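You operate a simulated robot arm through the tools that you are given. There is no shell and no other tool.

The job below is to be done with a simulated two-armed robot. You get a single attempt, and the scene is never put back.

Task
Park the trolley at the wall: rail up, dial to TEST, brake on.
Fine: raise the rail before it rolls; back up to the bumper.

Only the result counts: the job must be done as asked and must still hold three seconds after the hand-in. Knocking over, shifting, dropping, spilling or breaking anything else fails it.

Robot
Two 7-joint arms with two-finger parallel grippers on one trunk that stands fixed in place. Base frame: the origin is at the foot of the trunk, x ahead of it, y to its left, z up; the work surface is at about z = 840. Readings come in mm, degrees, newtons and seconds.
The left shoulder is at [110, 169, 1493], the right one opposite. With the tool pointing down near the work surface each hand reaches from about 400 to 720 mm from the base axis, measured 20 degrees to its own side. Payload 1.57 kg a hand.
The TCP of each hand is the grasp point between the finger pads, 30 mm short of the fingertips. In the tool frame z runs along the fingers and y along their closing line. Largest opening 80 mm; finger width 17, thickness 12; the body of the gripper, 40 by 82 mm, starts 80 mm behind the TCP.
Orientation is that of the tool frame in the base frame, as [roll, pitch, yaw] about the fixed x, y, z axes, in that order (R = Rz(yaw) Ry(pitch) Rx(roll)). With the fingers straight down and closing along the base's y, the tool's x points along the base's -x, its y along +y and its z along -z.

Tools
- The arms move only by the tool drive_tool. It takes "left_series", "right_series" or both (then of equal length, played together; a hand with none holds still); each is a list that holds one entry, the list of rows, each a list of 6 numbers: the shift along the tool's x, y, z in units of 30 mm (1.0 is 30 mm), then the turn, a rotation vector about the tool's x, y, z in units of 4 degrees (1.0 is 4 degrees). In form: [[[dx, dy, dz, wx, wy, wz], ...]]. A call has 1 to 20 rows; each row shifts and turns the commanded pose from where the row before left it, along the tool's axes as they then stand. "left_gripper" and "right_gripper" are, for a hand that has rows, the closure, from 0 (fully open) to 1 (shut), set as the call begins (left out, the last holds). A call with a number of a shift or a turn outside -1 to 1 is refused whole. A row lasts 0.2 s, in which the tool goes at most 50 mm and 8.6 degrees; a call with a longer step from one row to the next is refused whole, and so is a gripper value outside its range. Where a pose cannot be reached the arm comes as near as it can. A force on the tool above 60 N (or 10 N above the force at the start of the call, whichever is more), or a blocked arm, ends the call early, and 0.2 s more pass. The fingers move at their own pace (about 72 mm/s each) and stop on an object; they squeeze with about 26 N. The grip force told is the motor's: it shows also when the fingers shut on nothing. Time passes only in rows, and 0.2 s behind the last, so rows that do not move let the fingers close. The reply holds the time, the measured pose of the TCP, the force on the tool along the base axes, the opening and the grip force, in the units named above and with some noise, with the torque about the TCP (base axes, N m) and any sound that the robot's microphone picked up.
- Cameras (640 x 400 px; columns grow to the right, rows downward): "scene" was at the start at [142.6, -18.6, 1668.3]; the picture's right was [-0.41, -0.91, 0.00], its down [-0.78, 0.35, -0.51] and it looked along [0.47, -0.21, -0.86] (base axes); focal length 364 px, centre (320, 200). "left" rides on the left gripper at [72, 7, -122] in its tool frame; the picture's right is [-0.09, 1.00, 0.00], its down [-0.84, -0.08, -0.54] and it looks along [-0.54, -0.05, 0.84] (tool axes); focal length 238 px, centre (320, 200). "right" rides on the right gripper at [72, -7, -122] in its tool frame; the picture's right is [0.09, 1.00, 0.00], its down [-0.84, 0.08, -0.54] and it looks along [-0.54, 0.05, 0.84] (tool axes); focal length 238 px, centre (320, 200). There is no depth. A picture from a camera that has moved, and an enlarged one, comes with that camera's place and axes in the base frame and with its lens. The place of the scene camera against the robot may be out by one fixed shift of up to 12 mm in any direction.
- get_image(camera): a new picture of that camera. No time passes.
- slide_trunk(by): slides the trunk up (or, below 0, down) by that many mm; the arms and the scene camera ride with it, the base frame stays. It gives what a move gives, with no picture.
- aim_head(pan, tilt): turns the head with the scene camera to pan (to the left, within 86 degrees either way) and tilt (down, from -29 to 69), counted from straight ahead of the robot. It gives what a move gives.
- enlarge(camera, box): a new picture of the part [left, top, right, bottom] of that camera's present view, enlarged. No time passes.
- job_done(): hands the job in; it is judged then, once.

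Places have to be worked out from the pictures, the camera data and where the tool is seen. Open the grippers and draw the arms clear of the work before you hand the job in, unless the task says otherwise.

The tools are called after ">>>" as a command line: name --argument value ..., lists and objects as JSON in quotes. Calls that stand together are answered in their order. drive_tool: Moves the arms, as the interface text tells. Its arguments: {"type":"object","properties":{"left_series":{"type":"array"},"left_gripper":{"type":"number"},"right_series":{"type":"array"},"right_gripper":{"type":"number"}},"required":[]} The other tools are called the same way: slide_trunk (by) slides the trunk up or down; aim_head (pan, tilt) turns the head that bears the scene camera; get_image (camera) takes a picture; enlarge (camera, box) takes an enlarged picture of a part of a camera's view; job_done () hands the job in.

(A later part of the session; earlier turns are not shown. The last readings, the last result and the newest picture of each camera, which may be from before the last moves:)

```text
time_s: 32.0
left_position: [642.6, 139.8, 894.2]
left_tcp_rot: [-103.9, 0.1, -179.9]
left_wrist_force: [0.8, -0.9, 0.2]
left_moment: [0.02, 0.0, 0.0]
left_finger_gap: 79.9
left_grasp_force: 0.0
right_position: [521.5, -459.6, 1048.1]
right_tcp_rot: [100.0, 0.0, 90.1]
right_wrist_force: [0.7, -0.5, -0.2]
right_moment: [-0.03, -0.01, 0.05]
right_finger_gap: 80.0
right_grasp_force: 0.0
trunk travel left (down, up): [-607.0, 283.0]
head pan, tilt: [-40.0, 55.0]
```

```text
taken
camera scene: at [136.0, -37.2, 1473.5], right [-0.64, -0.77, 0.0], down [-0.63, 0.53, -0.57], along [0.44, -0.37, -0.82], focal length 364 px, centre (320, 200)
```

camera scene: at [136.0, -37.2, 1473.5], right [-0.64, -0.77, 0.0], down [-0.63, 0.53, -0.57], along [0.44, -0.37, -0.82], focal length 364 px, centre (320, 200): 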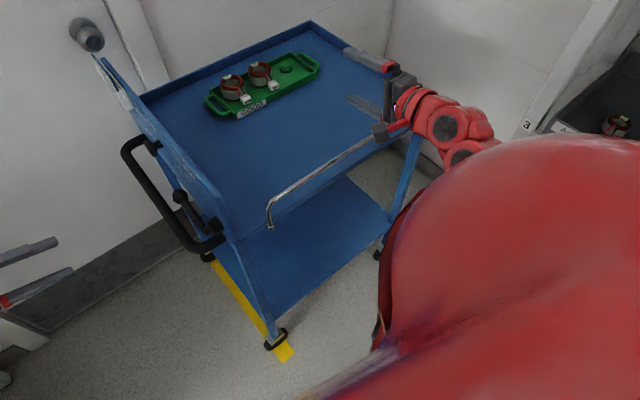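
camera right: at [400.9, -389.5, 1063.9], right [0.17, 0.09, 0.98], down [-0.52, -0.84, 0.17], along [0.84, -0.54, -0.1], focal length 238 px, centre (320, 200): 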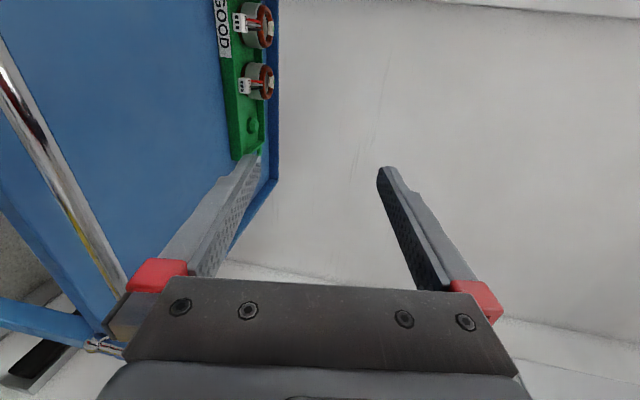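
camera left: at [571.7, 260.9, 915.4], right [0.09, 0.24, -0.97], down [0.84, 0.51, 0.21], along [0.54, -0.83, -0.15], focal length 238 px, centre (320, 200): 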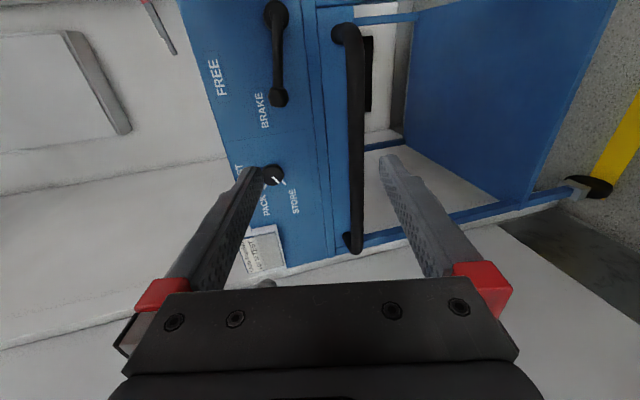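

Now the panel is seen nearly square. I'll zoom in on the lever, dial and card in the left view, and on the far side between the trolley and the bumper.

>>> enlarge --camera "left" --box '[180, 0, 400, 140]'

>>> enlarge --camera "left" --box '[200, 130, 340, 290]'

>>> enlarge --camera "left" --box '[320, 0, 640, 260]'

```text
2.86 times, centred on (290, 70) of left
camera zoom: at [571.7, 260.9, 915.4], right [0.09, 0.24, -0.97], down [0.84, 0.51, 0.21], along [0.54, -0.83, -0.15], focal length 681 px, centre (406, 571)
```

zoom: 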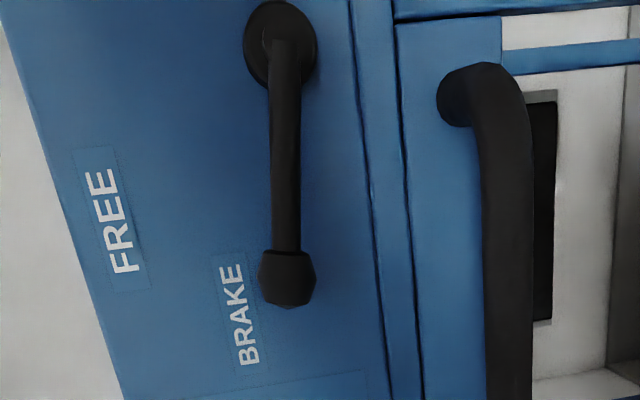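

```text
2.50 times, centred on (270, 210) of left
camera zoom: at [571.7, 260.9, 915.4], right [0.09, 0.24, -0.97], down [0.84, 0.51, 0.21], along [0.54, -0.83, -0.15], focal length 596 px, centre (445, 175)
```

zoom: 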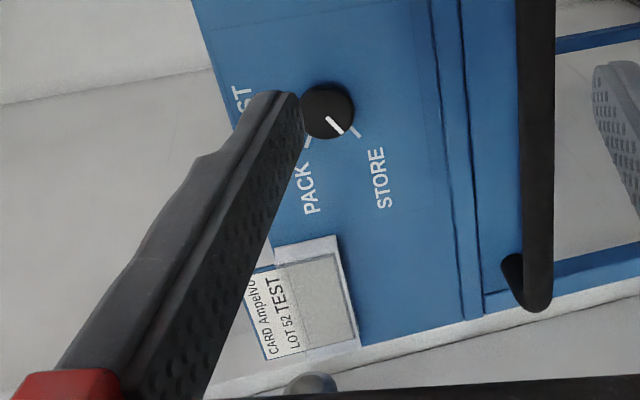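

```text
1.54 times, centred on (480, 130) of left
camera zoom: at [571.7, 260.9, 915.4], right [0.09, 0.24, -0.97], down [0.84, 0.51, 0.21], along [0.54, -0.83, -0.15], focal length 367 px, centre (74, 308)
```

zoom: 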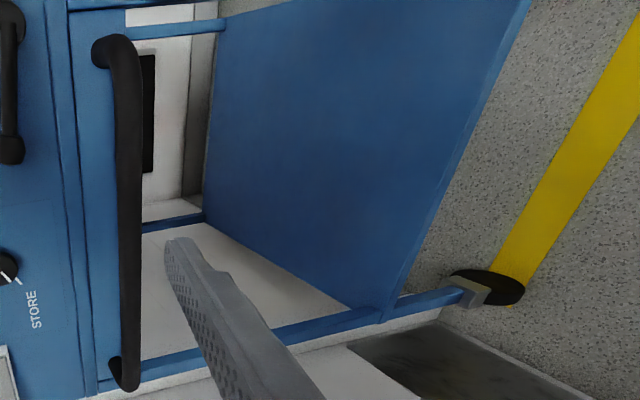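

The lever points at BRAKE (pivot ≈(533, −140, 873), knob ≈(625, −104, 892)), so the brake is on and must be raised to FREE to roll; the dial pointer is on STORE, and TEST is about 90° clockwise from it. I'll raise the right hand first so the trunk can go lower still.

>>> drive_tool --right_series '[[[0, 0.95, -0.16, -0.5, 0, 0], [0, 0.95, -0.16, -0.5, 0, 0], [0, 0.95, -0.1, -0.5, 0, 0], [0, 0.95, -0.1, -0.5, 0, 0], [0, 0.95, 0, -0.5, 0, 0], [0, 0.95, 0, 0, 0, 0], [0, 0.95, 0, 0, 0, 0]]]'

>>> get_image --camera "scene"

```text
time_s: 33.6
left_position: [644.0, 140.3, 893.1]
left_tcp_rot: [-103.9, 0.1, -179.9]
left_wrist_force: [-0.1, 0.7, 0.2]
left_moment: [0.02, 0.0, 0.03]
left_finger_gap: 80.0
left_grasp_force: 0.1
right_position: [520.6, -461.1, 1249.2]
right_tcp_rot: [90.1, 0.0, 89.9]
right_wrist_force: [-0.1, -0.2, -0.5]
right_moment: [0.0, -0.03, 0.02]
right_finger_gap: 80.0
right_grasp_force: 0.0
trunk travel left (down, up): [-607.0, 283.0]
head pan, tilt: [-40.0, 55.0]
```

```text
taken
camera scene: at [136.0, -37.1, 1473.5], right [-0.64, -0.77, 0.0], down [-0.63, 0.53, -0.57], along [0.44, -0.37, -0.82], focal length 364 px, centre (320, 200)
```

scene: 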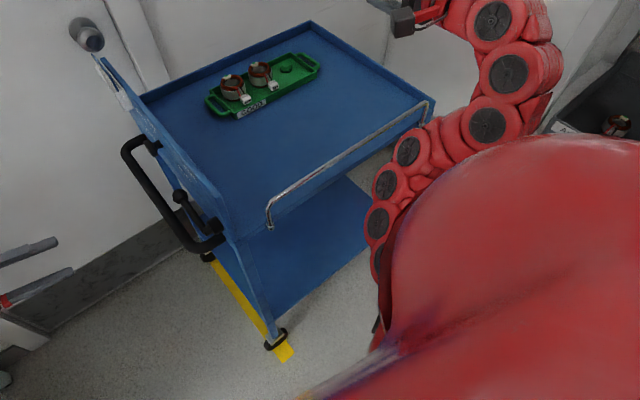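

The right hand is high and clear. I'll lower the trunk another 150 mm, then look left to check the left elbow against the bench.

>>> slide_trunk --by -150

>>> aim_head --pan 30 --tilt 50

>>> get_image --camera "scene"

>>> get_image --camera "left"

```text
time_s: 35.3
left_position: [643.2, 141.7, 743.1]
left_tcp_rot: [-104.0, 0.1, -179.9]
left_wrist_force: [-0.2, -0.7, -0.1]
left_moment: [-0.01, -0.02, -0.01]
left_finger_gap: 80.3
left_grasp_force: 0.0
right_position: [519.8, -460.6, 1099.7]
right_tcp_rot: [89.8, 0.0, 90.0]
right_wrist_force: [0.1, 0.9, 0.3]
right_moment: [0.01, 0.05, -0.01]
right_finger_gap: 79.7
right_grasp_force: 0.1
trunk travel left (down, up): [-457.0, 433.0]
head pan, tilt: [-40.0, 55.0]
```

```text
time_s: 36.7
left_position: [642.9, 140.4, 742.9]
left_tcp_rot: [-103.9, 0.1, -179.9]
left_wrist_force: [-0.7, 0.2, 0.9]
left_moment: [0.02, -0.02, -0.01]
left_finger_gap: 80.1
left_grasp_force: 0.0
right_position: [519.6, -461.5, 1099.3]
right_tcp_rot: [90.0, 0.0, 89.9]
right_wrist_force: [0.2, -0.1, -0.2]
right_moment: [0.01, 0.0, 0.01]
right_finger_gap: 80.3
right_grasp_force: 0.0
trunk travel left (down, up): [-457.0, 433.0]
head pan, tilt: [30.0, 50.0]
```

```text
taken
camera scene: at [147.6, 47.6, 1329.9], right [0.5, -0.87, 0.0], down [-0.66, -0.38, -0.64], along [0.56, 0.32, -0.77], focal length 364 px, centre (320, 200)
```

scene: 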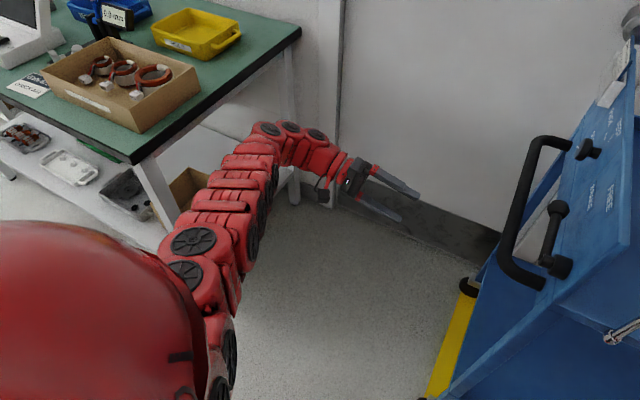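

```text
taken
camera left: at [571.8, 260.9, 765.3], right [0.09, 0.24, -0.97], down [0.84, 0.51, 0.21], along [0.54, -0.83, -0.15], focal length 238 px, centre (320, 200)
```

left: 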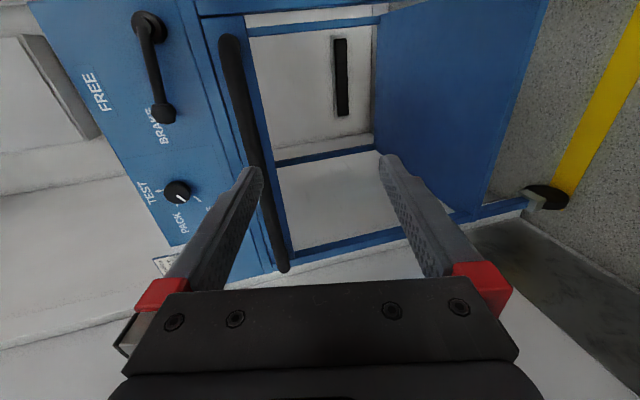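

The left arm is clear of the bench. The dial's face triangulates to (741, −108, 922), about 35 mm across, with the panel at y≈−140. I'll level the left hand, raise it in front of the dial and pre-turn it −40° so I have range to turn it clockwise.

>>> drive_tool --left_series '[[[0, 0, 0, 0.87, 0, 0], [0, 0, 0, 0.87, 0, 0], [0, 0, 0, 0.87, 0, 0], [0, 0, 0, 0.87, 0, 0], [-0.545, -0.995, 0, 0, 0, 0], [-0.545, -0.995, 0, 0, 0, 0], [-0.545, -0.995, 0, 0, 0, 0], [-0.545, -0.995, 0, 0, 0, 0], [-0.545, -0.995, 0, 0, 0, 0], [-0.545, -0.995, 0, 0, 0, 0], [0, 0, 0, 0, 0, -1], [0, 0, 0, 0, 0, -1], [0, 0, 0, 0, 0, -1], [0, 0, 0, 0, 0, -1], [0, 0, 0, 0, 0, -1], [0, 0, 0, 0, 0, -1], [0, 0, 0, 0, 0, -1], [0, 0, 0, 0, 0, -1], [0, 0, 0, 0, 0, -1], [0, 0, 0, 0, 0, -1]]]'

>>> get_image --camera "left"

```text
time_s: 40.9
left_position: [676.1, 121.0, 911.0]
left_tcp_rot: [-89.9, -40.0, -179.9]
left_wrist_force: [-0.3, -0.3, 0.8]
left_moment: [0.0, 0.01, -0.02]
left_finger_gap: 79.7
left_grasp_force: 0.1
left hand out of reach, approached as far as the arm can: row 1, 3, 4, 6, 7, 8, 9, 10
right_position: [520.2, -461.0, 1098.7]
right_tcp_rot: [90.0, 0.0, 90.0]
right_wrist_force: [1.0, 0.3, -0.1]
right_moment: [-0.04, -0.03, -0.03]
right_finger_gap: 80.0
right_grasp_force: 0.2
trunk travel left (down, up): [-457.0, 433.0]
head pan, tilt: [30.0, 50.0]
```

```text
taken
camera left: at [618.1, 243.9, 950.5], right [-0.57, 0.0, -0.82], down [0.69, 0.54, -0.48], along [0.45, -0.84, -0.31], focal length 238 px, centre (320, 200)
```

left: 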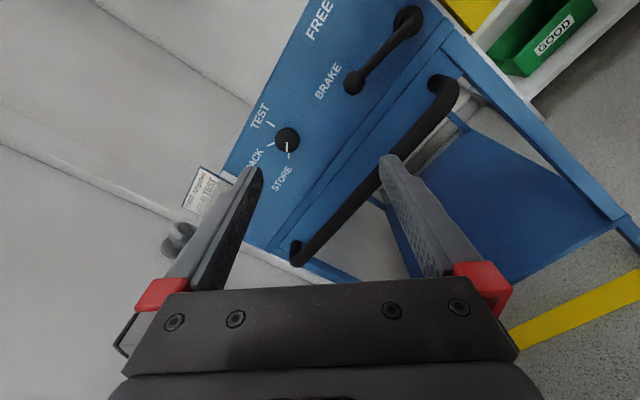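

The hand is oriented correctly but short of reach in x, so the trunk must go lower. I'll raise the right hand another 110 mm and lower the trunk 120 mm.

>>> drive_tool --right_series '[[[0, 0.92, 0, 0, 0, 0], [0, 0.92, 0, 0, 0, 0], [0, 0.92, 0, 0, 0, 0], [0, 0.92, 0, 0, 0, 0]]]'

>>> slide_trunk --by -120

>>> aim_head --pan -20 --tilt 40

>>> get_image --camera "scene"

```text
time_s: 41.9
left_position: [676.0, 121.6, 910.7]
left_tcp_rot: [-90.0, -39.8, -179.9]
left_wrist_force: [-0.1, 0.2, -0.2]
left_moment: [-0.02, 0.0, 0.02]
left_finger_gap: 79.8
left_grasp_force: 0.1
right_position: [518.3, -460.0, 1210.3]
right_tcp_rot: [89.9, 0.0, 90.0]
right_wrist_force: [-1.1, -0.1, 1.0]
right_moment: [0.04, 0.02, 0.01]
right_finger_gap: 79.8
right_grasp_force: 0.1
trunk travel left (down, up): [-457.0, 433.0]
head pan, tilt: [30.0, 50.0]
```

```text
time_s: 43.4
left_position: [675.8, 120.9, 791.2]
left_tcp_rot: [-90.0, -39.8, 180.0]
left_wrist_force: [0.0, 0.2, -0.6]
left_moment: [0.03, 0.03, 0.0]
left_finger_gap: 80.0
left_grasp_force: 0.1
right_position: [518.7, -461.0, 1089.1]
right_tcp_rot: [89.9, 0.0, 90.1]
right_wrist_force: [0.0, -0.5, -0.4]
right_moment: [0.02, 0.03, -0.01]
right_finger_gap: 79.8
right_grasp_force: 0.0
trunk travel left (down, up): [-337.0, 553.0]
head pan, tilt: [30.0, 50.0]
```

```text
time_s: 44.6
left_position: [675.8, 121.7, 790.4]
left_tcp_rot: [-90.0, -40.0, -179.9]
left_wrist_force: [-0.9, 0.2, -0.3]
left_moment: [0.0, 0.03, -0.01]
left_finger_gap: 79.8
left_grasp_force: 0.0
right_position: [519.6, -461.0, 1088.1]
right_tcp_rot: [89.9, 0.0, 89.9]
right_wrist_force: [0.3, 0.6, 0.7]
right_moment: [-0.01, -0.03, -0.01]
right_finger_gap: 80.1
right_grasp_force: 0.1
trunk travel left (down, up): [-337.0, 553.0]
head pan, tilt: [-20.0, 40.0]
```

```text
taken
camera scene: at [160.8, -19.8, 1224.1], right [-0.34, -0.94, 0.0], down [-0.6, 0.22, -0.77], along [0.72, -0.26, -0.64], focal length 364 px, centre (320, 200)
```

scene: 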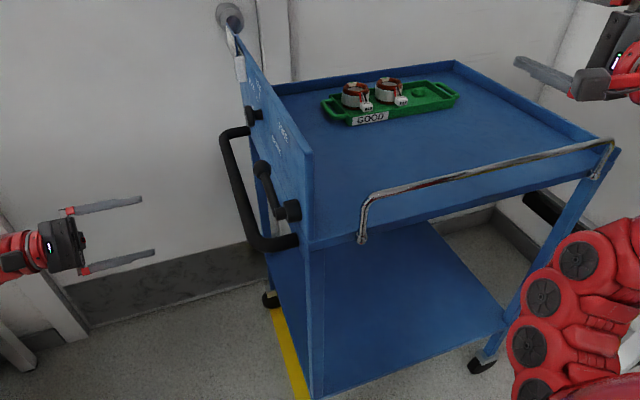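

The area is clear. I'll move the left hand up and in, to a pre-grasp pose at about (741, −60, 922) in front of the dial.

>>> drive_tool --left_series '[[[0.23, -0.95, 0.5, 0, 0, 0], [0.23, -0.95, 0.8, 0, 0, 0], [0.23, -0.95, 1, 0, 0, 0], [0.23, -0.95, 1, 0, 0, 0], [0.23, -0.94, 1, 0, 0, 0], [0, 0, 1, 0, 0, 0], [0, 0, 0.7, 0, 0, 0]]]'

>>> get_image --camera "left"

>>> get_image --camera "scene"

```text
time_s: 46.2
left_position: [716.5, -67.3, 922.4]
left_tcp_rot: [-90.0, -39.9, -179.9]
left_wrist_force: [0.6, 0.1, 0.4]
left_moment: [0.03, 0.0, 0.02]
left_finger_gap: 80.1
left_grasp_force: 0.1
left hand out of reach, approached as far as the arm can: row 3, 5
right_position: [520.4, -461.0, 1087.2]
right_tcp_rot: [90.0, 0.0, 90.0]
right_wrist_force: [0.3, 0.5, 0.0]
right_moment: [0.0, -0.04, -0.02]
right_finger_gap: 80.0
right_grasp_force: 0.0
trunk travel left (down, up): [-337.0, 553.0]
head pan, tilt: [-20.0, 40.0]
```

```text
taken
camera left: at [658.3, 56.0, 962.2], right [-0.57, 0.0, -0.82], down [0.69, 0.54, -0.48], along [0.45, -0.84, -0.31], focal length 238 px, centre (320, 200)
```

left: 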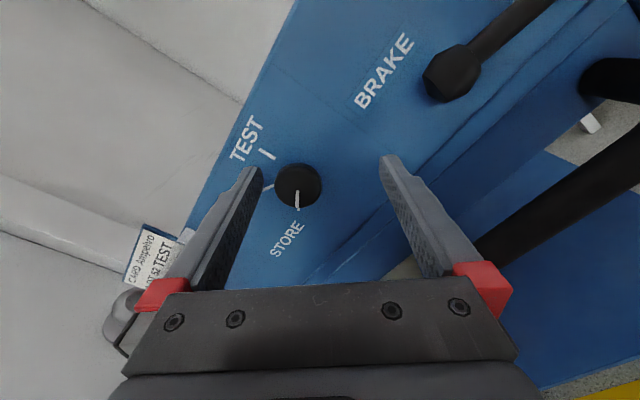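

```text
taken
camera scene: at [160.8, -20.2, 1224.1], right [-0.34, -0.94, 0.0], down [-0.6, 0.22, -0.77], along [0.72, -0.26, -0.64], focal length 364 px, centre (320, 200)
```

scene: 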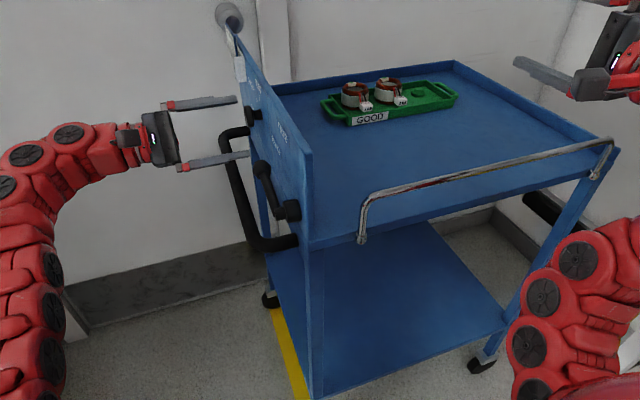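

The dial's face is at (744, −108, 922) by this view, so I'm 27 mm short in x. I'll shift over and check alignment before moving in.

>>> drive_tool --left_series '[[[-0.345, -0.29, 0, 0, 0, 0], [-0.345, -0.29, 0, 0, 0, 0], [0, 0, 0, 0, 0, 0]]]'

>>> get_image --camera "left"

```text
time_s: 47.0
left_position: [728.0, -65.7, 922.1]
left_tcp_rot: [-90.0, -39.8, -179.9]
left_wrist_force: [0.4, -0.4, 0.0]
left_moment: [0.01, 0.01, -0.02]
left_finger_gap: 79.8
left_grasp_force: 0.1
left hand out of reach, approached as far as the arm can: row 2
right_position: [518.5, -461.2, 1088.4]
right_tcp_rot: [89.9, 0.0, 90.0]
right_wrist_force: [0.5, -0.5, 1.0]
right_moment: [-0.01, -0.02, 0.02]
right_finger_gap: 79.9
right_grasp_force: 0.0
trunk travel left (down, up): [-337.0, 553.0]
head pan, tilt: [-20.0, 40.0]
```

```text
taken
camera left: at [669.9, 56.0, 962.0], right [-0.57, 0.0, -0.82], down [0.69, 0.54, -0.48], along [0.45, -0.84, -0.31], focal length 238 px, centre (320, 200)
```

left: 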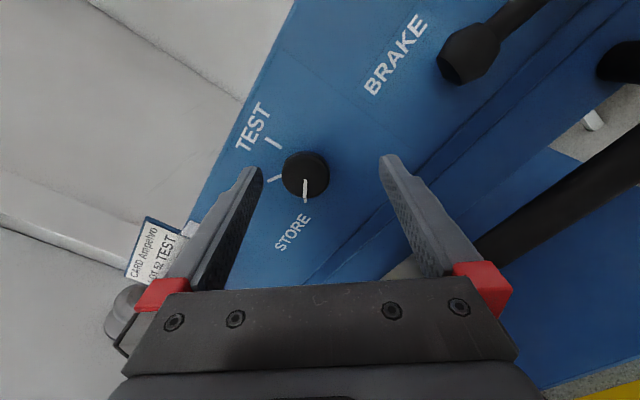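

I'm at the reach limit 16 mm short, so I'll yaw the hand 12° (wrist nearer the trunk, fingers still on the dial) and shift the remainder.

>>> drive_tool --left_series '[[[0, 0, 0, 0.643, -0.766, 0], [0, 0, 0, 0.643, -0.766, 0], [0, 0, 0, 0.643, -0.766, 0], [-0.2, -0.17, 0.055, 0, 0, 0], [-0.2, -0.17, 0.055, 0, 0, 0], [0, 0, 0, 0, 0, 0]]]'

>>> get_image --camera "left"

```text
time_s: 48.4
left_position: [745.6, -65.4, 921.6]
left_tcp_rot: [-90.0, -40.0, -167.9]
left_wrist_force: [-0.4, 0.0, -0.3]
left_moment: [-0.01, -0.03, 0.0]
left_finger_gap: 79.9
left_grasp_force: 0.1
right_position: [519.8, -461.0, 1089.7]
right_tcp_rot: [90.1, -0.1, 90.0]
right_wrist_force: [0.3, 0.2, -0.1]
right_moment: [0.01, -0.04, 0.0]
right_finger_gap: 80.1
right_grasp_force: 0.1
trunk travel left (down, up): [-337.0, 553.0]
head pan, tilt: [-20.0, 40.0]
```

```text
taken
camera left: at [662.2, 41.5, 962.4], right [-0.56, -0.12, -0.82], down [0.56, 0.68, -0.48], along [0.61, -0.73, -0.31], focal length 238 px, centre (320, 200)
```

left: 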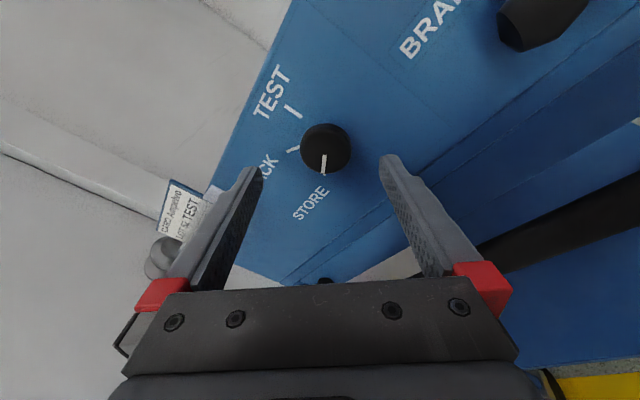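

Aligned: the dial centre reads (743, −108, 923) and I'm at (745.6, 921.6). I'll move in 38 mm along −y and close on the dial.

>>> drive_tool --left_series '[[[0.12, 0.1, 0.41, 0, 0, 0], [0.1, 0.06, 0.41, 0, 0, 0], [0.067, 0.056, 0.41, 0, 0, 0], [0, 0, 0, 0, 0, 0]]]'

>>> get_image --camera "left"

>>> enlarge --camera "scene" --box '[130, 40, 330, 270]'

```text
time_s: 49.4
left_position: [744.5, -98.7, 923.8]
left_tcp_rot: [-89.9, -39.9, -167.8]
left_wrist_force: [-18.2, 38.3, -9.7]
left_moment: [1.71, 0.33, -1.89]
left_finger_gap: 80.1
left_grasp_force: 0.0
right_position: [517.5, -457.3, 1091.7]
right_tcp_rot: [89.9, 0.2, 90.0]
right_wrist_force: [0.6, 0.1, 0.8]
right_moment: [0.02, -0.02, -0.04]
right_finger_gap: 80.1
right_grasp_force: 0.2
trunk travel left (down, up): [-337.0, 553.0]
head pan, tilt: [-20.0, 40.0]
```

```text
taken
camera left: at [659.2, 8.3, 962.7], right [-0.56, -0.12, -0.82], down [0.56, 0.68, -0.48], along [0.61, -0.73, -0.31], focal length 238 px, centre (320, 200)
```

left: 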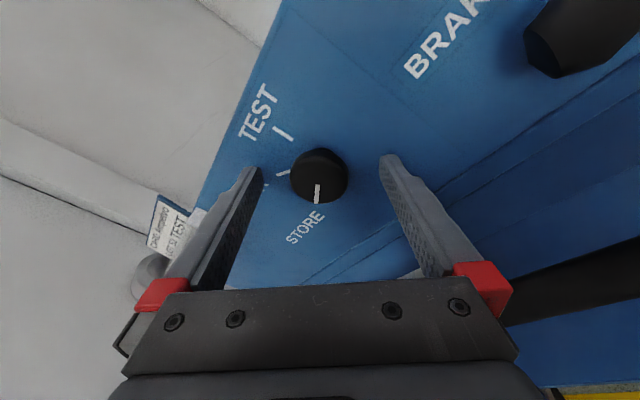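

```text
1.74 times, centred on (230, 155) of scene
camera zoom: at [159.4, -14.4, 1224.2], right [-0.34, -0.94, 0.0], down [-0.6, 0.22, -0.77], along [0.72, -0.26, -0.64], focal length 634 px, centre (476, 278)
```

zoom: 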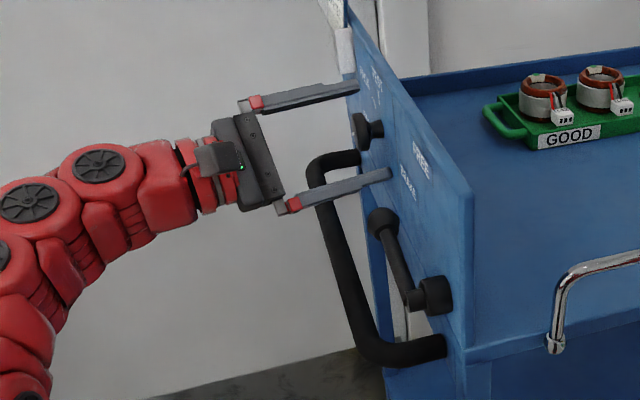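

The fingertips touch the panel (38 N), so it is at about y −134. I'll back off 5 mm and close on the dial.

>>> drive_tool --left_series '[[[-0.027, -0.023, -0.165, 0, 0, 0], [-0.01, -0.008, -0.06, 0, 0, 0], [0, 0, 0, 0, 0, 0]]]'

>>> drive_tool --left_series '[[[0, 0, 0, 0, 0, 0], [0, 0, 0, 0, 0, 0], [0, 0, 0, 0, 0, 0], [0, 0, 0, 0, 0, 0]]]' --left_gripper 1

>>> get_image --camera "left"

```text
time_s: 50.2
left_position: [740.8, -98.5, 924.3]
left_tcp_rot: [-89.9, -39.8, -168.2]
left_wrist_force: [2.4, 2.6, -1.5]
left_moment: [0.12, -0.11, 0.03]
left_finger_gap: 79.8
left_grasp_force: 0.0
right_position: [519.8, -460.4, 1088.4]
right_tcp_rot: [90.0, 0.0, 90.0]
right_wrist_force: [-0.3, 1.0, -0.6]
right_moment: [0.01, 0.02, 0.02]
right_finger_gap: 80.0
right_grasp_force: 0.0
trunk travel left (down, up): [-337.0, 553.0]
head pan, tilt: [-20.0, 40.0]
```

```text
time_s: 51.2
left_position: [741.9, -97.7, 923.4]
left_tcp_rot: [-89.8, -40.0, -168.1]
left_wrist_force: [7.2, -4.3, 8.6]
left_moment: [-0.9, -0.05, -0.76]
left_finger_gap: 37.0
left_grasp_force: 42.9
right_position: [519.5, -462.4, 1088.8]
right_tcp_rot: [89.8, 0.0, 90.0]
right_wrist_force: [0.3, 0.5, 0.0]
right_moment: [-0.02, 0.0, 0.04]
right_finger_gap: 80.1
right_grasp_force: 0.2
trunk travel left (down, up): [-337.0, 553.0]
head pan, tilt: [-20.0, 40.0]
```

```text
taken
camera left: at [658.9, 9.3, 963.6], right [-0.56, -0.12, -0.82], down [0.56, 0.67, -0.48], along [0.61, -0.73, -0.31], focal length 238 px, centre (320, 200)
```

left: 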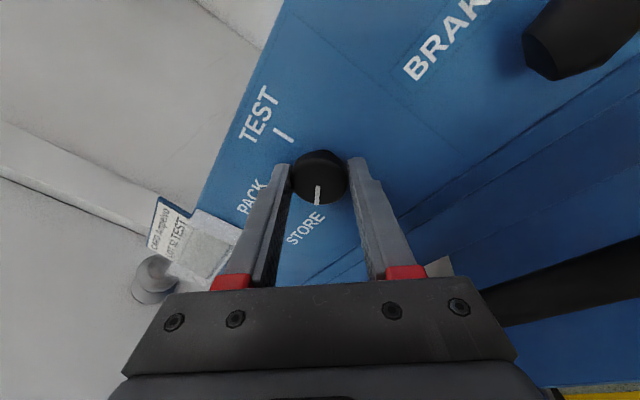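

I have the dial (gap 37 mm). By ray-to-panel, STORE sits at about −30°, PACK +30° and TEST straight up at about 90°, so I need roughly 120° clockwise; I'll turn the first 56° and check.

>>> drive_tool --left_series '[[[0, 0, 0, 0, 0, 1], [0, 0, 0, 0, 0, 1], [0, 0, 0, 0, 0, 1], [0, 0, 0, 0, 0, 1], [0, 0, 0, 0, 0, 1], [0, 0, 0, 0, 0, 1], [0, 0, 0, 0, 0, 1], [0, 0, 0, 0, 0, 1], [0, 0, 0, 0, 0, 1], [0, 0, 0, 0, 0, 1], [0, 0, 0, 0, 0, 1], [0, 0, 0, 0, 0, 1], [0, 0, 0, 0, 0, 1], [0, 0, 0, 0, 0, 1]]]'

>>> get_image --camera "left"

```text
time_s: 54.2
left_position: [741.9, -96.8, 924.3]
left_tcp_rot: [-89.9, 16.3, -167.8]
left_wrist_force: [4.0, 4.9, 14.6]
left_moment: [-0.81, -0.1, 0.7]
left_finger_gap: 37.0
left_grasp_force: 43.4
right_position: [518.9, -461.4, 1090.9]
right_tcp_rot: [90.0, 0.0, 90.0]
right_wrist_force: [-0.8, -0.2, -0.1]
right_moment: [0.01, 0.03, 0.02]
right_finger_gap: 80.1
right_grasp_force: 0.0
trunk travel left (down, up): [-337.0, 553.0]
head pan, tilt: [-20.0, 40.0]
```

```text
taken
camera left: at [651.0, 9.2, 896.2], right [0.36, 0.07, -0.93], down [0.65, 0.69, 0.31], along [0.67, -0.72, 0.2], focal length 238 px, centre (320, 200)
```

left: 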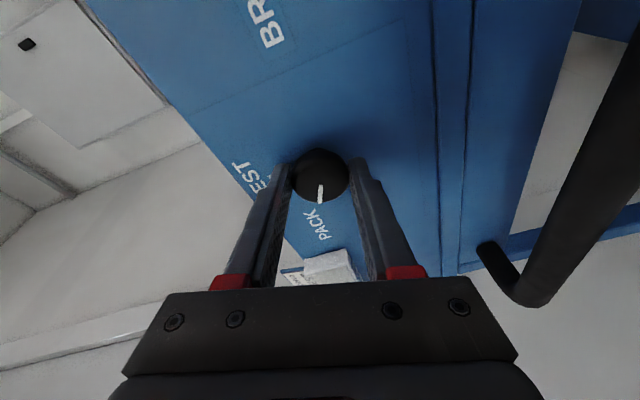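

The pointer turned with the grip and now points at PACK. I'll continue another 56° and check against the TEST tick.

>>> drive_tool --left_series '[[[0, 0, 0, 0, 0, 1], [0, 0, 0, 0, 0, 1], [0, 0, 0, 0, 0, 1], [0, 0, 0, 0, 0, 1], [0, 0, 0, 0, 0, 1], [0, 0, 0, 0, 0, 1], [0, 0, 0, 0, 0, 1], [0, 0, 0, 0, 0, 1], [0, 0, 0, 0, 0, 1], [0, 0, 0, 0, 0, 1], [0, 0, 0, 0, 0, 1], [0, 0, 0, 0, 0, 1], [0, 0, 0, 0, 0, 1], [0, 0, 0, 0, 0, 1]]]'

>>> get_image --camera "left"

```text
time_s: 57.2
left_position: [741.7, -96.5, 923.0]
left_tcp_rot: [-90.0, 72.0, -168.0]
left_wrist_force: [-7.7, 3.7, 1.9]
left_moment: [-0.99, 0.02, 0.46]
left_finger_gap: 36.5
left_grasp_force: 43.3
right_position: [518.6, -461.6, 1089.5]
right_tcp_rot: [89.9, 0.0, 90.0]
right_wrist_force: [-0.4, 0.2, -0.2]
right_moment: [0.01, -0.02, 0.0]
right_finger_gap: 80.2
right_grasp_force: 0.0
trunk travel left (down, up): [-337.0, 553.0]
head pan, tilt: [-20.0, 40.0]
```

```text
taken
camera left: at [701.2, 19.3, 851.8], right [0.95, 0.2, -0.22], down [0.07, 0.57, 0.82], along [0.29, -0.8, 0.53], focal length 238 px, centre (320, 200)
```

left: 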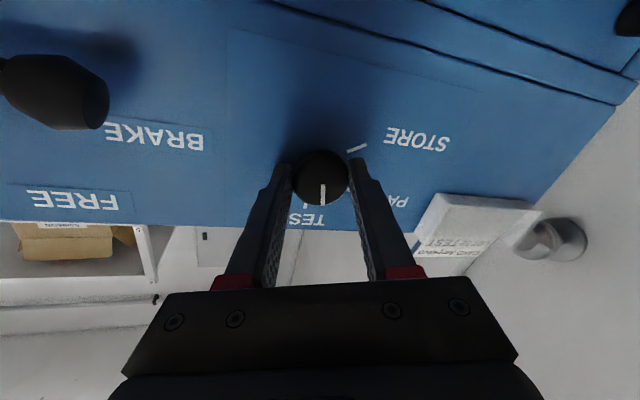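

The pointer nears TEST; I'll zoom in to judge the residual angle.

>>> enlarge --camera "left" --box '[260, 130, 390, 240]'

```text
3.64 times, centred on (325, 185) of left
camera zoom: at [701.2, 19.3, 851.8], right [0.95, 0.2, -0.22], down [0.07, 0.57, 0.82], along [0.29, -0.8, 0.53], focal length 867 px, centre (302, 254)
```

zoom: 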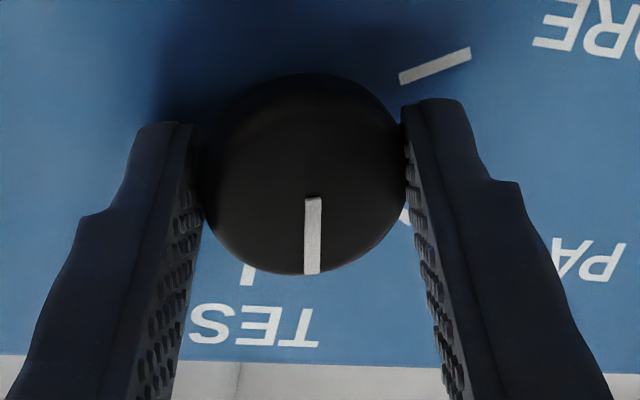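

The pointer reads about 78° and the TEST tick about 86–90°, so another 8–10° is needed.

>>> drive_tool --left_series '[[[0, 0, 0, 0, 0, 1], [0, 0, 0, 0, 0, 1], [0, 0, 0, 0, 0, 0]]]'

>>> enlarge --camera "left" --box '[260, 130, 390, 240]'

```text
time_s: 58.0
left_position: [740.6, -98.6, 923.2]
left_tcp_rot: [-89.9, 80.3, -167.8]
left_wrist_force: [-5.6, 1.2, 0.9]
left_moment: [-0.58, 0.02, 0.23]
left_finger_gap: 36.3
left_grasp_force: 43.1
right_position: [519.1, -461.6, 1089.6]
right_tcp_rot: [89.9, 0.0, 90.0]
right_wrist_force: [-0.1, 0.7, 0.0]
right_moment: [0.01, 0.01, 0.02]
right_finger_gap: 79.9
right_grasp_force: 0.0
trunk travel left (down, up): [-337.0, 553.0]
head pan, tilt: [-20.0, 40.0]
```

```text
3.64 times, centred on (325, 185) of left
camera zoom: at [711.0, 21.3, 850.3], right [0.97, 0.21, -0.08], down [-0.05, 0.54, 0.84], along [0.22, -0.81, 0.54], focal length 867 px, centre (302, 254)
```

zoom: 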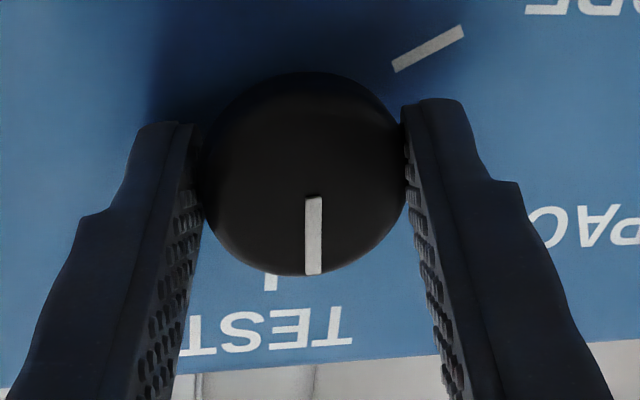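

About 120° has been turned and the pointer reads within a few degrees of straight up. I'll open the gripper, see whether the dial settles, and back off to look.

>>> drive_tool --left_series '[[[0, 0, 0, 0, 0, 0], [0, 0, 0, 0, 0, 0], [0, 0, -0.5, 0, 0, 0], [0, 0, -0.8, 0, 0, 0], [0, 0, -0.8, 0, 0, 0]]]' --left_gripper 0

>>> enlarge --camera "left" --box '[240, 90, 410, 240]'

```text
time_s: 59.2
left_position: [728.4, -34.6, 922.3]
left_tcp_rot: [-89.8, 80.0, -167.8]
left_wrist_force: [0.5, 0.5, 0.1]
left_moment: [-0.01, 0.02, -0.03]
left_finger_gap: 79.8
left_grasp_force: 0.1
right_position: [518.9, -461.3, 1088.3]
right_tcp_rot: [90.1, 0.0, 90.0]
right_wrist_force: [-0.5, 0.5, -0.3]
right_moment: [0.03, 0.0, 0.01]
right_finger_gap: 79.9
right_grasp_force: 0.0
trunk travel left (down, up): [-337.0, 553.0]
head pan, tilt: [-20.0, 40.0]
```

```text
2.67 times, centred on (325, 165) of left
camera zoom: at [698.3, 83.8, 848.7], right [0.97, 0.21, -0.08], down [-0.05, 0.54, 0.84], along [0.22, -0.81, 0.54], focal length 636 px, centre (307, 293)
```

zoom: 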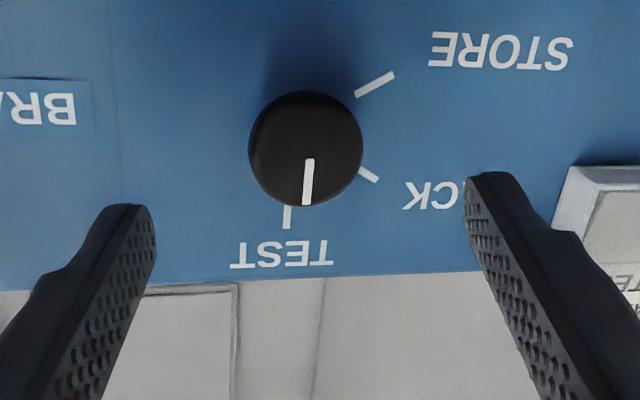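

The dial settled with its pointer in line with the TEST tick (both at x≈747). Next is the lever: I'll turn the hand back so the fingers straddle the lever from above and below.

>>> drive_tool --left_series '[[[0, 0, -0.3, 0, 0, -1], [0, 0, -0.3, 0, 0, -1], [0, 0, 0, 0, 0, -1], [0, 0, 0, 0, 0, -1], [0, 0, 0, 0, 0, -1], [0, 0, 0, 0, 0, -1], [0, 0, 0, 0, 0, -1], [0, 0, 0, 0, 0, -1], [0, 0, 0, 0, 0, -1], [0, 0, 0, 0, 0, -1], [0, 0, 0, 0, 0, -1], [0, 0, 0, 0, 0, -1], [0, 0, 0, 0, 0, -1], [0, 0, 0, 0, 0, -1], [0, 0, 0, 0, 0, -1], [0, 0, 0, 0, 0, -1], [0, 0, 0, 0, 0, -1]]]'

>>> get_image --camera "left"

```text
time_s: 62.8
left_position: [725.1, -17.7, 921.9]
left_tcp_rot: [-90.0, 12.0, -168.0]
left_wrist_force: [-0.2, -0.5, -0.6]
left_moment: [-0.01, 0.01, 0.03]
left_finger_gap: 80.4
left_grasp_force: 0.1
right_position: [519.3, -461.3, 1088.7]
right_tcp_rot: [89.9, -0.1, 90.1]
right_wrist_force: [0.8, -0.3, 0.5]
right_moment: [0.0, 0.01, 0.0]
right_finger_gap: 80.1
right_grasp_force: 0.1
trunk travel left (down, up): [-337.0, 553.0]
head pan, tilt: [-20.0, 40.0]
```

```text
taken
camera left: at [632.8, 87.0, 900.2], right [0.29, 0.06, -0.95], down [0.67, 0.7, 0.25], along [0.68, -0.71, 0.16], focal length 238 px, centre (320, 200)
```

left: 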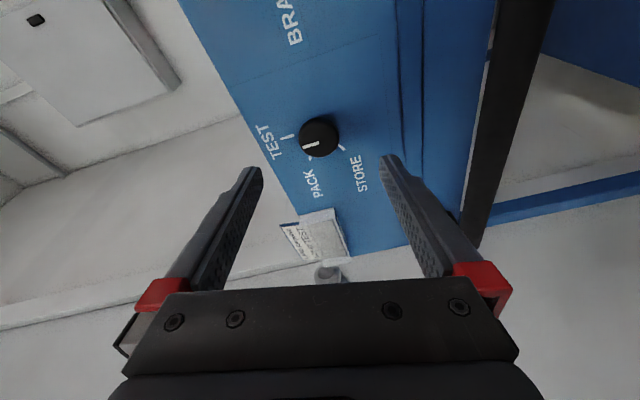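

The dial's pointer is clearly on TEST. I'll square the hand's yaw and slide it over in front of the lever knob at (626, 892).

>>> drive_tool --left_series '[[[0, 0, 0, 0.208, 0.978, 0], [0, 0, 0, 0.208, 0.978, 0], [0, 0, 0, 0.208, 0.978, 0], [0.858, 0.073, 0, 0, 0, 0], [0.858, 0.073, 0, 0, 0, 0], [0.858, 0.073, 0, 0, 0, 0], [0.858, 0.073, 0, 0, 0, 0]]]'

>>> get_image --camera "left"

```text
time_s: 64.4
left_position: [624.5, -16.2, 892.6]
left_tcp_rot: [-90.0, 12.0, -179.9]
left_wrist_force: [-1.6, -0.6, 0.2]
left_moment: [-0.02, 0.01, -0.02]
left_finger_gap: 80.0
left_grasp_force: 0.1
right_position: [519.9, -461.3, 1089.2]
right_tcp_rot: [89.8, 0.0, 90.0]
right_wrist_force: [-0.6, -1.1, 0.4]
right_moment: [0.05, 0.02, 0.0]
right_finger_gap: 80.2
right_grasp_force: 0.0
trunk travel left (down, up): [-337.0, 553.0]
head pan, tilt: [-20.0, 40.0]
```

```text
taken
camera left: at [557.6, 104.7, 870.3], right [0.3, 0.0, -0.95], down [0.8, 0.54, 0.25], along [0.52, -0.84, 0.16], focal length 238 px, centre (320, 200)
```

left: 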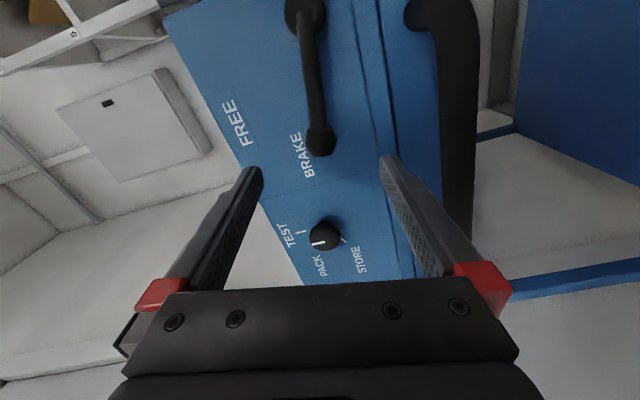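

The knob is confirmed at (626, −104, 891), pivot about (534, 874). I'll move in 76 mm along −y and close on the knob.

>>> drive_tool --left_series '[[[0, 0, 0.85, 0, 0, 0], [0, 0, 0.85, 0, 0, 0], [0, 0, 0.83, 0, 0, 0], [0, 0, 0, 0, 0, 0]]]'

>>> drive_tool --left_series '[[[0, 0, 0, 0, 0, 0], [0, 0, 0, 0, 0, 0], [0, 0, 0, 0, 0, 0], [0, 0, 0, 0, 0, 0]]]' --left_gripper 1

>>> get_image --camera "left"

```text
time_s: 65.4
left_position: [625.8, -94.3, 892.2]
left_tcp_rot: [-90.0, 12.0, -179.9]
left_wrist_force: [0.0, 0.9, -0.6]
left_moment: [0.0, -0.04, 0.01]
left_finger_gap: 80.1
left_grasp_force: 0.0
right_position: [519.9, -460.9, 1089.5]
right_tcp_rot: [89.8, 0.0, 90.0]
right_wrist_force: [0.3, 0.0, 1.3]
right_moment: [-0.01, 0.0, 0.0]
right_finger_gap: 80.3
right_grasp_force: 0.1
trunk travel left (down, up): [-337.0, 553.0]
head pan, tilt: [-20.0, 40.0]
```

```text
time_s: 66.4
left_position: [625.4, -94.5, 891.7]
left_tcp_rot: [-90.1, 12.0, -179.9]
left_wrist_force: [-0.3, -2.3, -1.4]
left_moment: [-0.06, 0.02, 0.07]
left_finger_gap: 29.3
left_grasp_force: 39.0
right_position: [519.8, -461.0, 1088.5]
right_tcp_rot: [90.0, 0.0, 90.1]
right_wrist_force: [0.6, 0.5, -0.5]
right_moment: [-0.02, -0.02, -0.02]
right_finger_gap: 80.0
right_grasp_force: 0.1
trunk travel left (down, up): [-337.0, 553.0]
head pan, tilt: [-20.0, 40.0]
```

```text
taken
camera left: at [558.0, 28.4, 870.0], right [0.3, 0.0, -0.95], down [0.8, 0.54, 0.25], along [0.52, -0.84, 0.16], focal length 238 px, centre (320, 200)
```

left: 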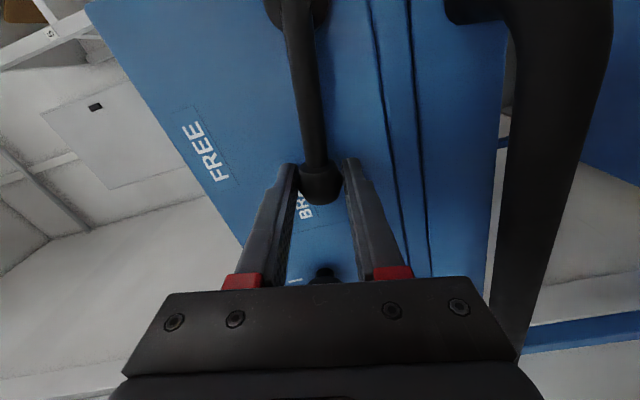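

The knob is held (gap 29 mm). I'll swing it up about the pivot, 20° first, watching the force.

>>> drive_tool --left_series '[[[0.0075, -0.214, 0, 0, 0, 1], [0.0075, -0.214, 0, 0, 0, 1], [0.0075, -0.214, 0, 0, 0, 1], [0.0075, -0.214, 0, 0, 0, 1], [0.0075, -0.214, 0, 0, 0, 1]]]'

>>> get_image --camera "left"

>>> enlarge --camera "scene" --box '[130, 40, 330, 270]'

```text
time_s: 67.6
left_position: [615.8, -93.9, 922.7]
left_tcp_rot: [-90.1, 32.2, -179.8]
left_wrist_force: [7.3, -2.3, 5.1]
left_moment: [-0.16, 0.19, 0.32]
left_finger_gap: 29.1
left_grasp_force: 38.8
right_position: [519.9, -462.0, 1088.9]
right_tcp_rot: [90.0, -0.1, 90.0]
right_wrist_force: [0.6, -0.2, 0.1]
right_moment: [0.01, 0.01, 0.02]
right_finger_gap: 80.0
right_grasp_force: 0.1
trunk travel left (down, up): [-337.0, 553.0]
head pan, tilt: [-20.0, 40.0]
```

```text
taken
camera left: at [558.5, 28.4, 877.4], right [0.61, 0.0, -0.79], down [0.67, 0.54, 0.51], along [0.43, -0.84, 0.33], focal length 238 px, centre (320, 200)
```

left: 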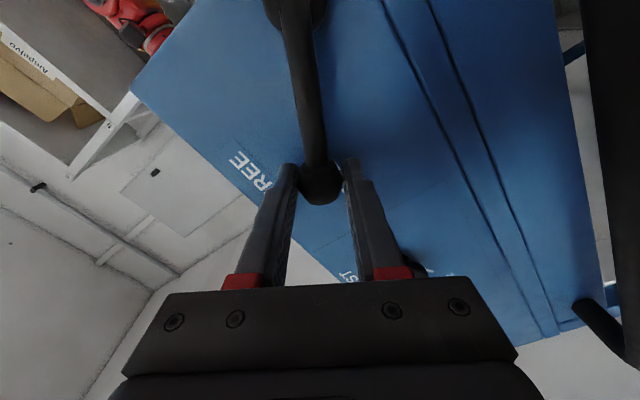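

```text
1.74 times, centred on (230, 155) of scene
camera zoom: at [161.2, -20.2, 1224.2], right [-0.34, -0.94, 0.0], down [-0.6, 0.22, -0.77], along [0.72, -0.26, -0.64], focal length 634 px, centre (476, 278)
```

zoom: 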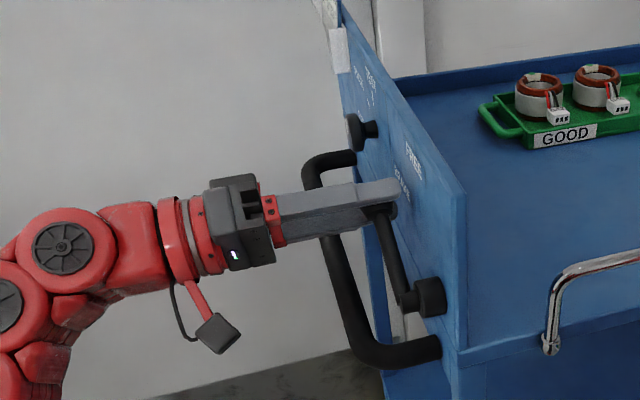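

Moving freely. I'll continue toward the FREE position.

>>> drive_tool --left_series '[[[0.01, -0.214, 0, 0, 0, 1], [0.01, -0.214, 0, 0, 0, 1], [0.01, -0.214, 0, 0, 0, 1], [0.01, -0.214, 0, 0, 0, 1], [0.01, -0.214, 0, 0, 0, 1]]]'

>>> get_image --camera "left"

```text
time_s: 68.8
left_position: [594.1, -92.9, 945.1]
left_tcp_rot: [-89.7, 52.2, -179.6]
left_wrist_force: [20.5, -1.4, 24.9]
left_moment: [-0.35, -0.07, 0.31]
left_finger_gap: 29.5
left_grasp_force: 39.0
right_position: [520.9, -460.8, 1088.0]
right_tcp_rot: [90.0, 0.0, 90.0]
right_wrist_force: [-0.4, -0.6, -0.9]
right_moment: [-0.01, 0.02, -0.02]
right_finger_gap: 79.9
right_grasp_force: 0.1
trunk travel left (down, up): [-337.0, 553.0]
head pan, tilt: [-20.0, 40.0]
```

```text
taken
camera left: at [555.2, 28.4, 884.1], right [0.84, 0.0, -0.54], down [0.45, 0.55, 0.71], along [0.29, -0.84, 0.46], focal length 238 px, centre (320, 200)
```

left: 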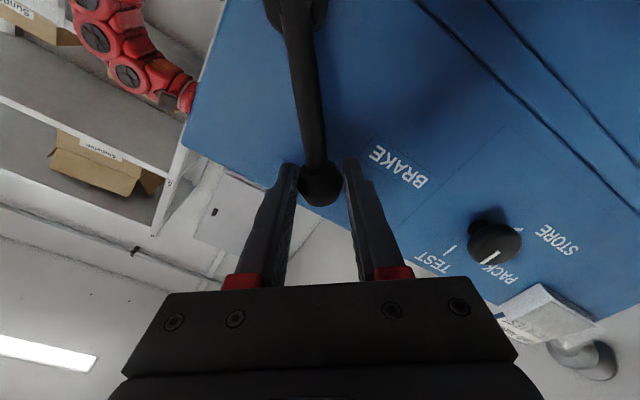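

The force (32 N) is purely radial, from a small error in my pivot estimate, so no stop has been met yet. I'll ease outward 4 mm and continue.

>>> drive_tool --left_series '[[[-0.12, 0, 0, 0, 0, 0], [-0.02, -0.2, 0, 0, 0, 1], [-0.02, -0.2, 0, 0, 0, 1]]]'

>>> enlarge --camera "scene" --box '[130, 40, 330, 270]'

```text
time_s: 69.6
left_position: [584.8, -94.8, 955.4]
left_tcp_rot: [-90.5, 60.0, 179.3]
left_wrist_force: [-17.0, 2.3, -27.2]
left_moment: [0.36, -0.08, -0.23]
left_finger_gap: 29.5
left_grasp_force: 39.0
right_position: [519.5, -461.1, 1088.2]
right_tcp_rot: [90.0, -0.1, 89.9]
right_wrist_force: [0.3, 0.0, 0.4]
right_moment: [0.03, -0.02, 0.03]
right_finger_gap: 79.9
right_grasp_force: 0.0
trunk travel left (down, up): [-337.0, 553.0]
head pan, tilt: [-20.0, 40.0]
```

```text
1.74 times, centred on (230, 155) of scene
camera zoom: at [160.6, -20.1, 1223.5], right [-0.34, -0.94, 0.0], down [-0.6, 0.22, -0.77], along [0.72, -0.26, -0.64], focal length 634 px, centre (476, 278)
```

zoom: 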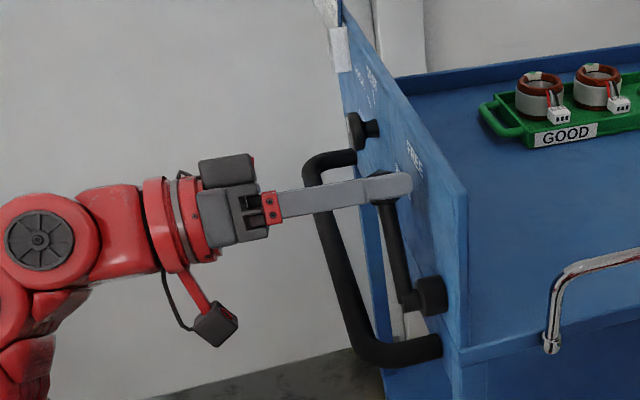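

Now it's 32 N the other way (radially in), so I overcorrected; still no tangential stop. I'll move in 2.5 mm and keep rotating to find the end stop.

>>> drive_tool --left_series '[[[0.075, 0, 0, 0, 0, 0], [0.01, -0.21, 0, 0, 0, 1], [0.01, -0.21, 0, 0, 0, 1]]]'

```text
time_s: 70.4
left_position: [575.4, -94.1, 960.9]
left_tcp_rot: [-89.6, 68.2, -179.6]
left_wrist_force: [-1.3, -4.6, -3.2]
left_moment: [0.25, 0.06, -0.17]
left_finger_gap: 29.1
left_grasp_force: 38.8
right_position: [519.7, -463.0, 1089.1]
right_tcp_rot: [90.2, 0.0, 90.0]
right_wrist_force: [0.4, 1.3, 0.7]
right_moment: [0.01, -0.02, -0.02]
right_finger_gap: 80.1
right_grasp_force: 0.0
trunk travel left (down, up): [-337.0, 553.0]
head pan, tilt: [-20.0, 40.0]
```

Forces are near zero and the lever still moves freely at about 68°. I'll continue to look for the stop.

>>> drive_tool --left_series '[[[0.008, -0.21, 0, 0, 0, 1], [0.008, -0.21, 0, 0, 0, 1]]]'

>>> get_image --camera "left"

```text
time_s: 71.0
left_position: [561.8, -94.6, 965.5]
left_tcp_rot: [-89.4, 76.2, -179.2]
left_wrist_force: [9.1, -3.2, 15.7]
left_moment: [-0.13, -0.3, 0.15]
left_finger_gap: 28.9
left_grasp_force: 39.0
right_position: [520.4, -461.6, 1090.7]
right_tcp_rot: [89.9, -0.1, 89.9]
right_wrist_force: [0.3, -0.1, -0.7]
right_moment: [-0.01, -0.03, -0.01]
right_finger_gap: 80.1
right_grasp_force: 0.0
trunk travel left (down, up): [-337.0, 553.0]
head pan, tilt: [-20.0, 40.0]
```

```text
taken
camera left: at [551.4, 28.4, 892.9], right [0.99, 0.0, -0.15], down [0.12, 0.54, 0.83], along [0.08, -0.84, 0.54], focal length 238 px, centre (320, 200)
```

left: 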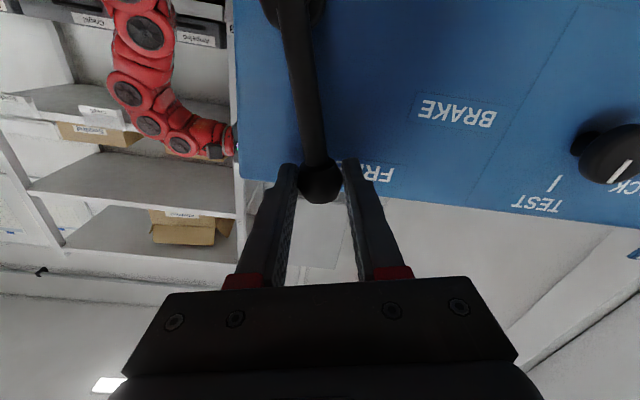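

The lever is at about 75°, a little past the FREE label, with slight tangential resistance. I'll go a few degrees further to see whether there is a stop.

>>> drive_tool --left_series '[[[-0.02, -0.21, 0, 0, 0, 1], [0, -0.21, 0, 0, 0, 1]]]'

```text
time_s: 71.6
left_position: [548.7, -94.9, 968.7]
left_tcp_rot: [-89.2, 84.2, -178.9]
left_wrist_force: [3.3, -0.7, 16.4]
left_moment: [0.11, -0.13, 0.14]
left_finger_gap: 29.0
left_grasp_force: 38.6
right_position: [517.9, -460.4, 1089.0]
right_tcp_rot: [89.9, 0.0, 90.0]
right_wrist_force: [0.3, -0.1, 0.2]
right_moment: [0.03, 0.02, -0.02]
right_finger_gap: 80.0
right_grasp_force: 0.0
trunk travel left (down, up): [-337.0, 553.0]
head pan, tilt: [-20.0, 40.0]
```

Still free at 84°. FREE is likely with the lever upright; I'll continue.

>>> drive_tool --left_series '[[[-0.03, -0.21, 0, 0, 0, 1], [0, -0.21, 0, 0, 0, 1]]]'

>>> enlarge --camera "scene" --box '[130, 40, 330, 270]'

```text
time_s: 72.2
left_position: [535.6, -95.3, 969.3]
left_tcp_rot: [88.9, 87.7, -1.0]
left_wrist_force: [-2.5, 1.6, 11.6]
left_moment: [-0.65, 0.15, -0.04]
left_finger_gap: 29.1
left_grasp_force: 38.5
right_position: [518.7, -460.4, 1089.4]
right_tcp_rot: [89.8, 0.0, 89.9]
right_wrist_force: [-0.1, 0.4, -0.9]
right_moment: [-0.02, -0.01, -0.02]
right_finger_gap: 80.0
right_grasp_force: 0.0
trunk travel left (down, up): [-337.0, 553.0]
head pan, tilt: [-20.0, 40.0]
```

```text
1.74 times, centred on (230, 155) of scene
camera zoom: at [159.3, -19.3, 1224.3], right [-0.34, -0.94, 0.0], down [-0.6, 0.22, -0.77], along [0.72, -0.26, -0.64], focal length 634 px, centre (476, 278)
```

zoom: 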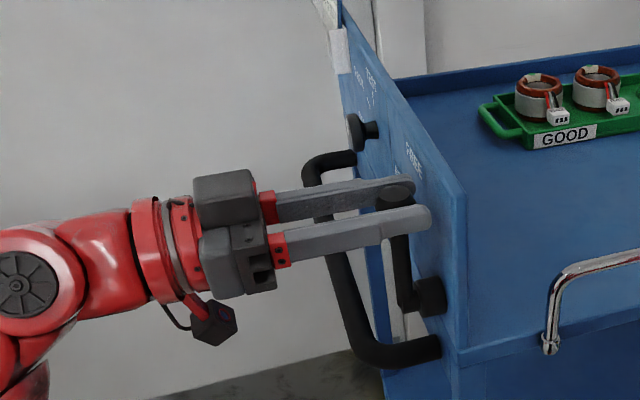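

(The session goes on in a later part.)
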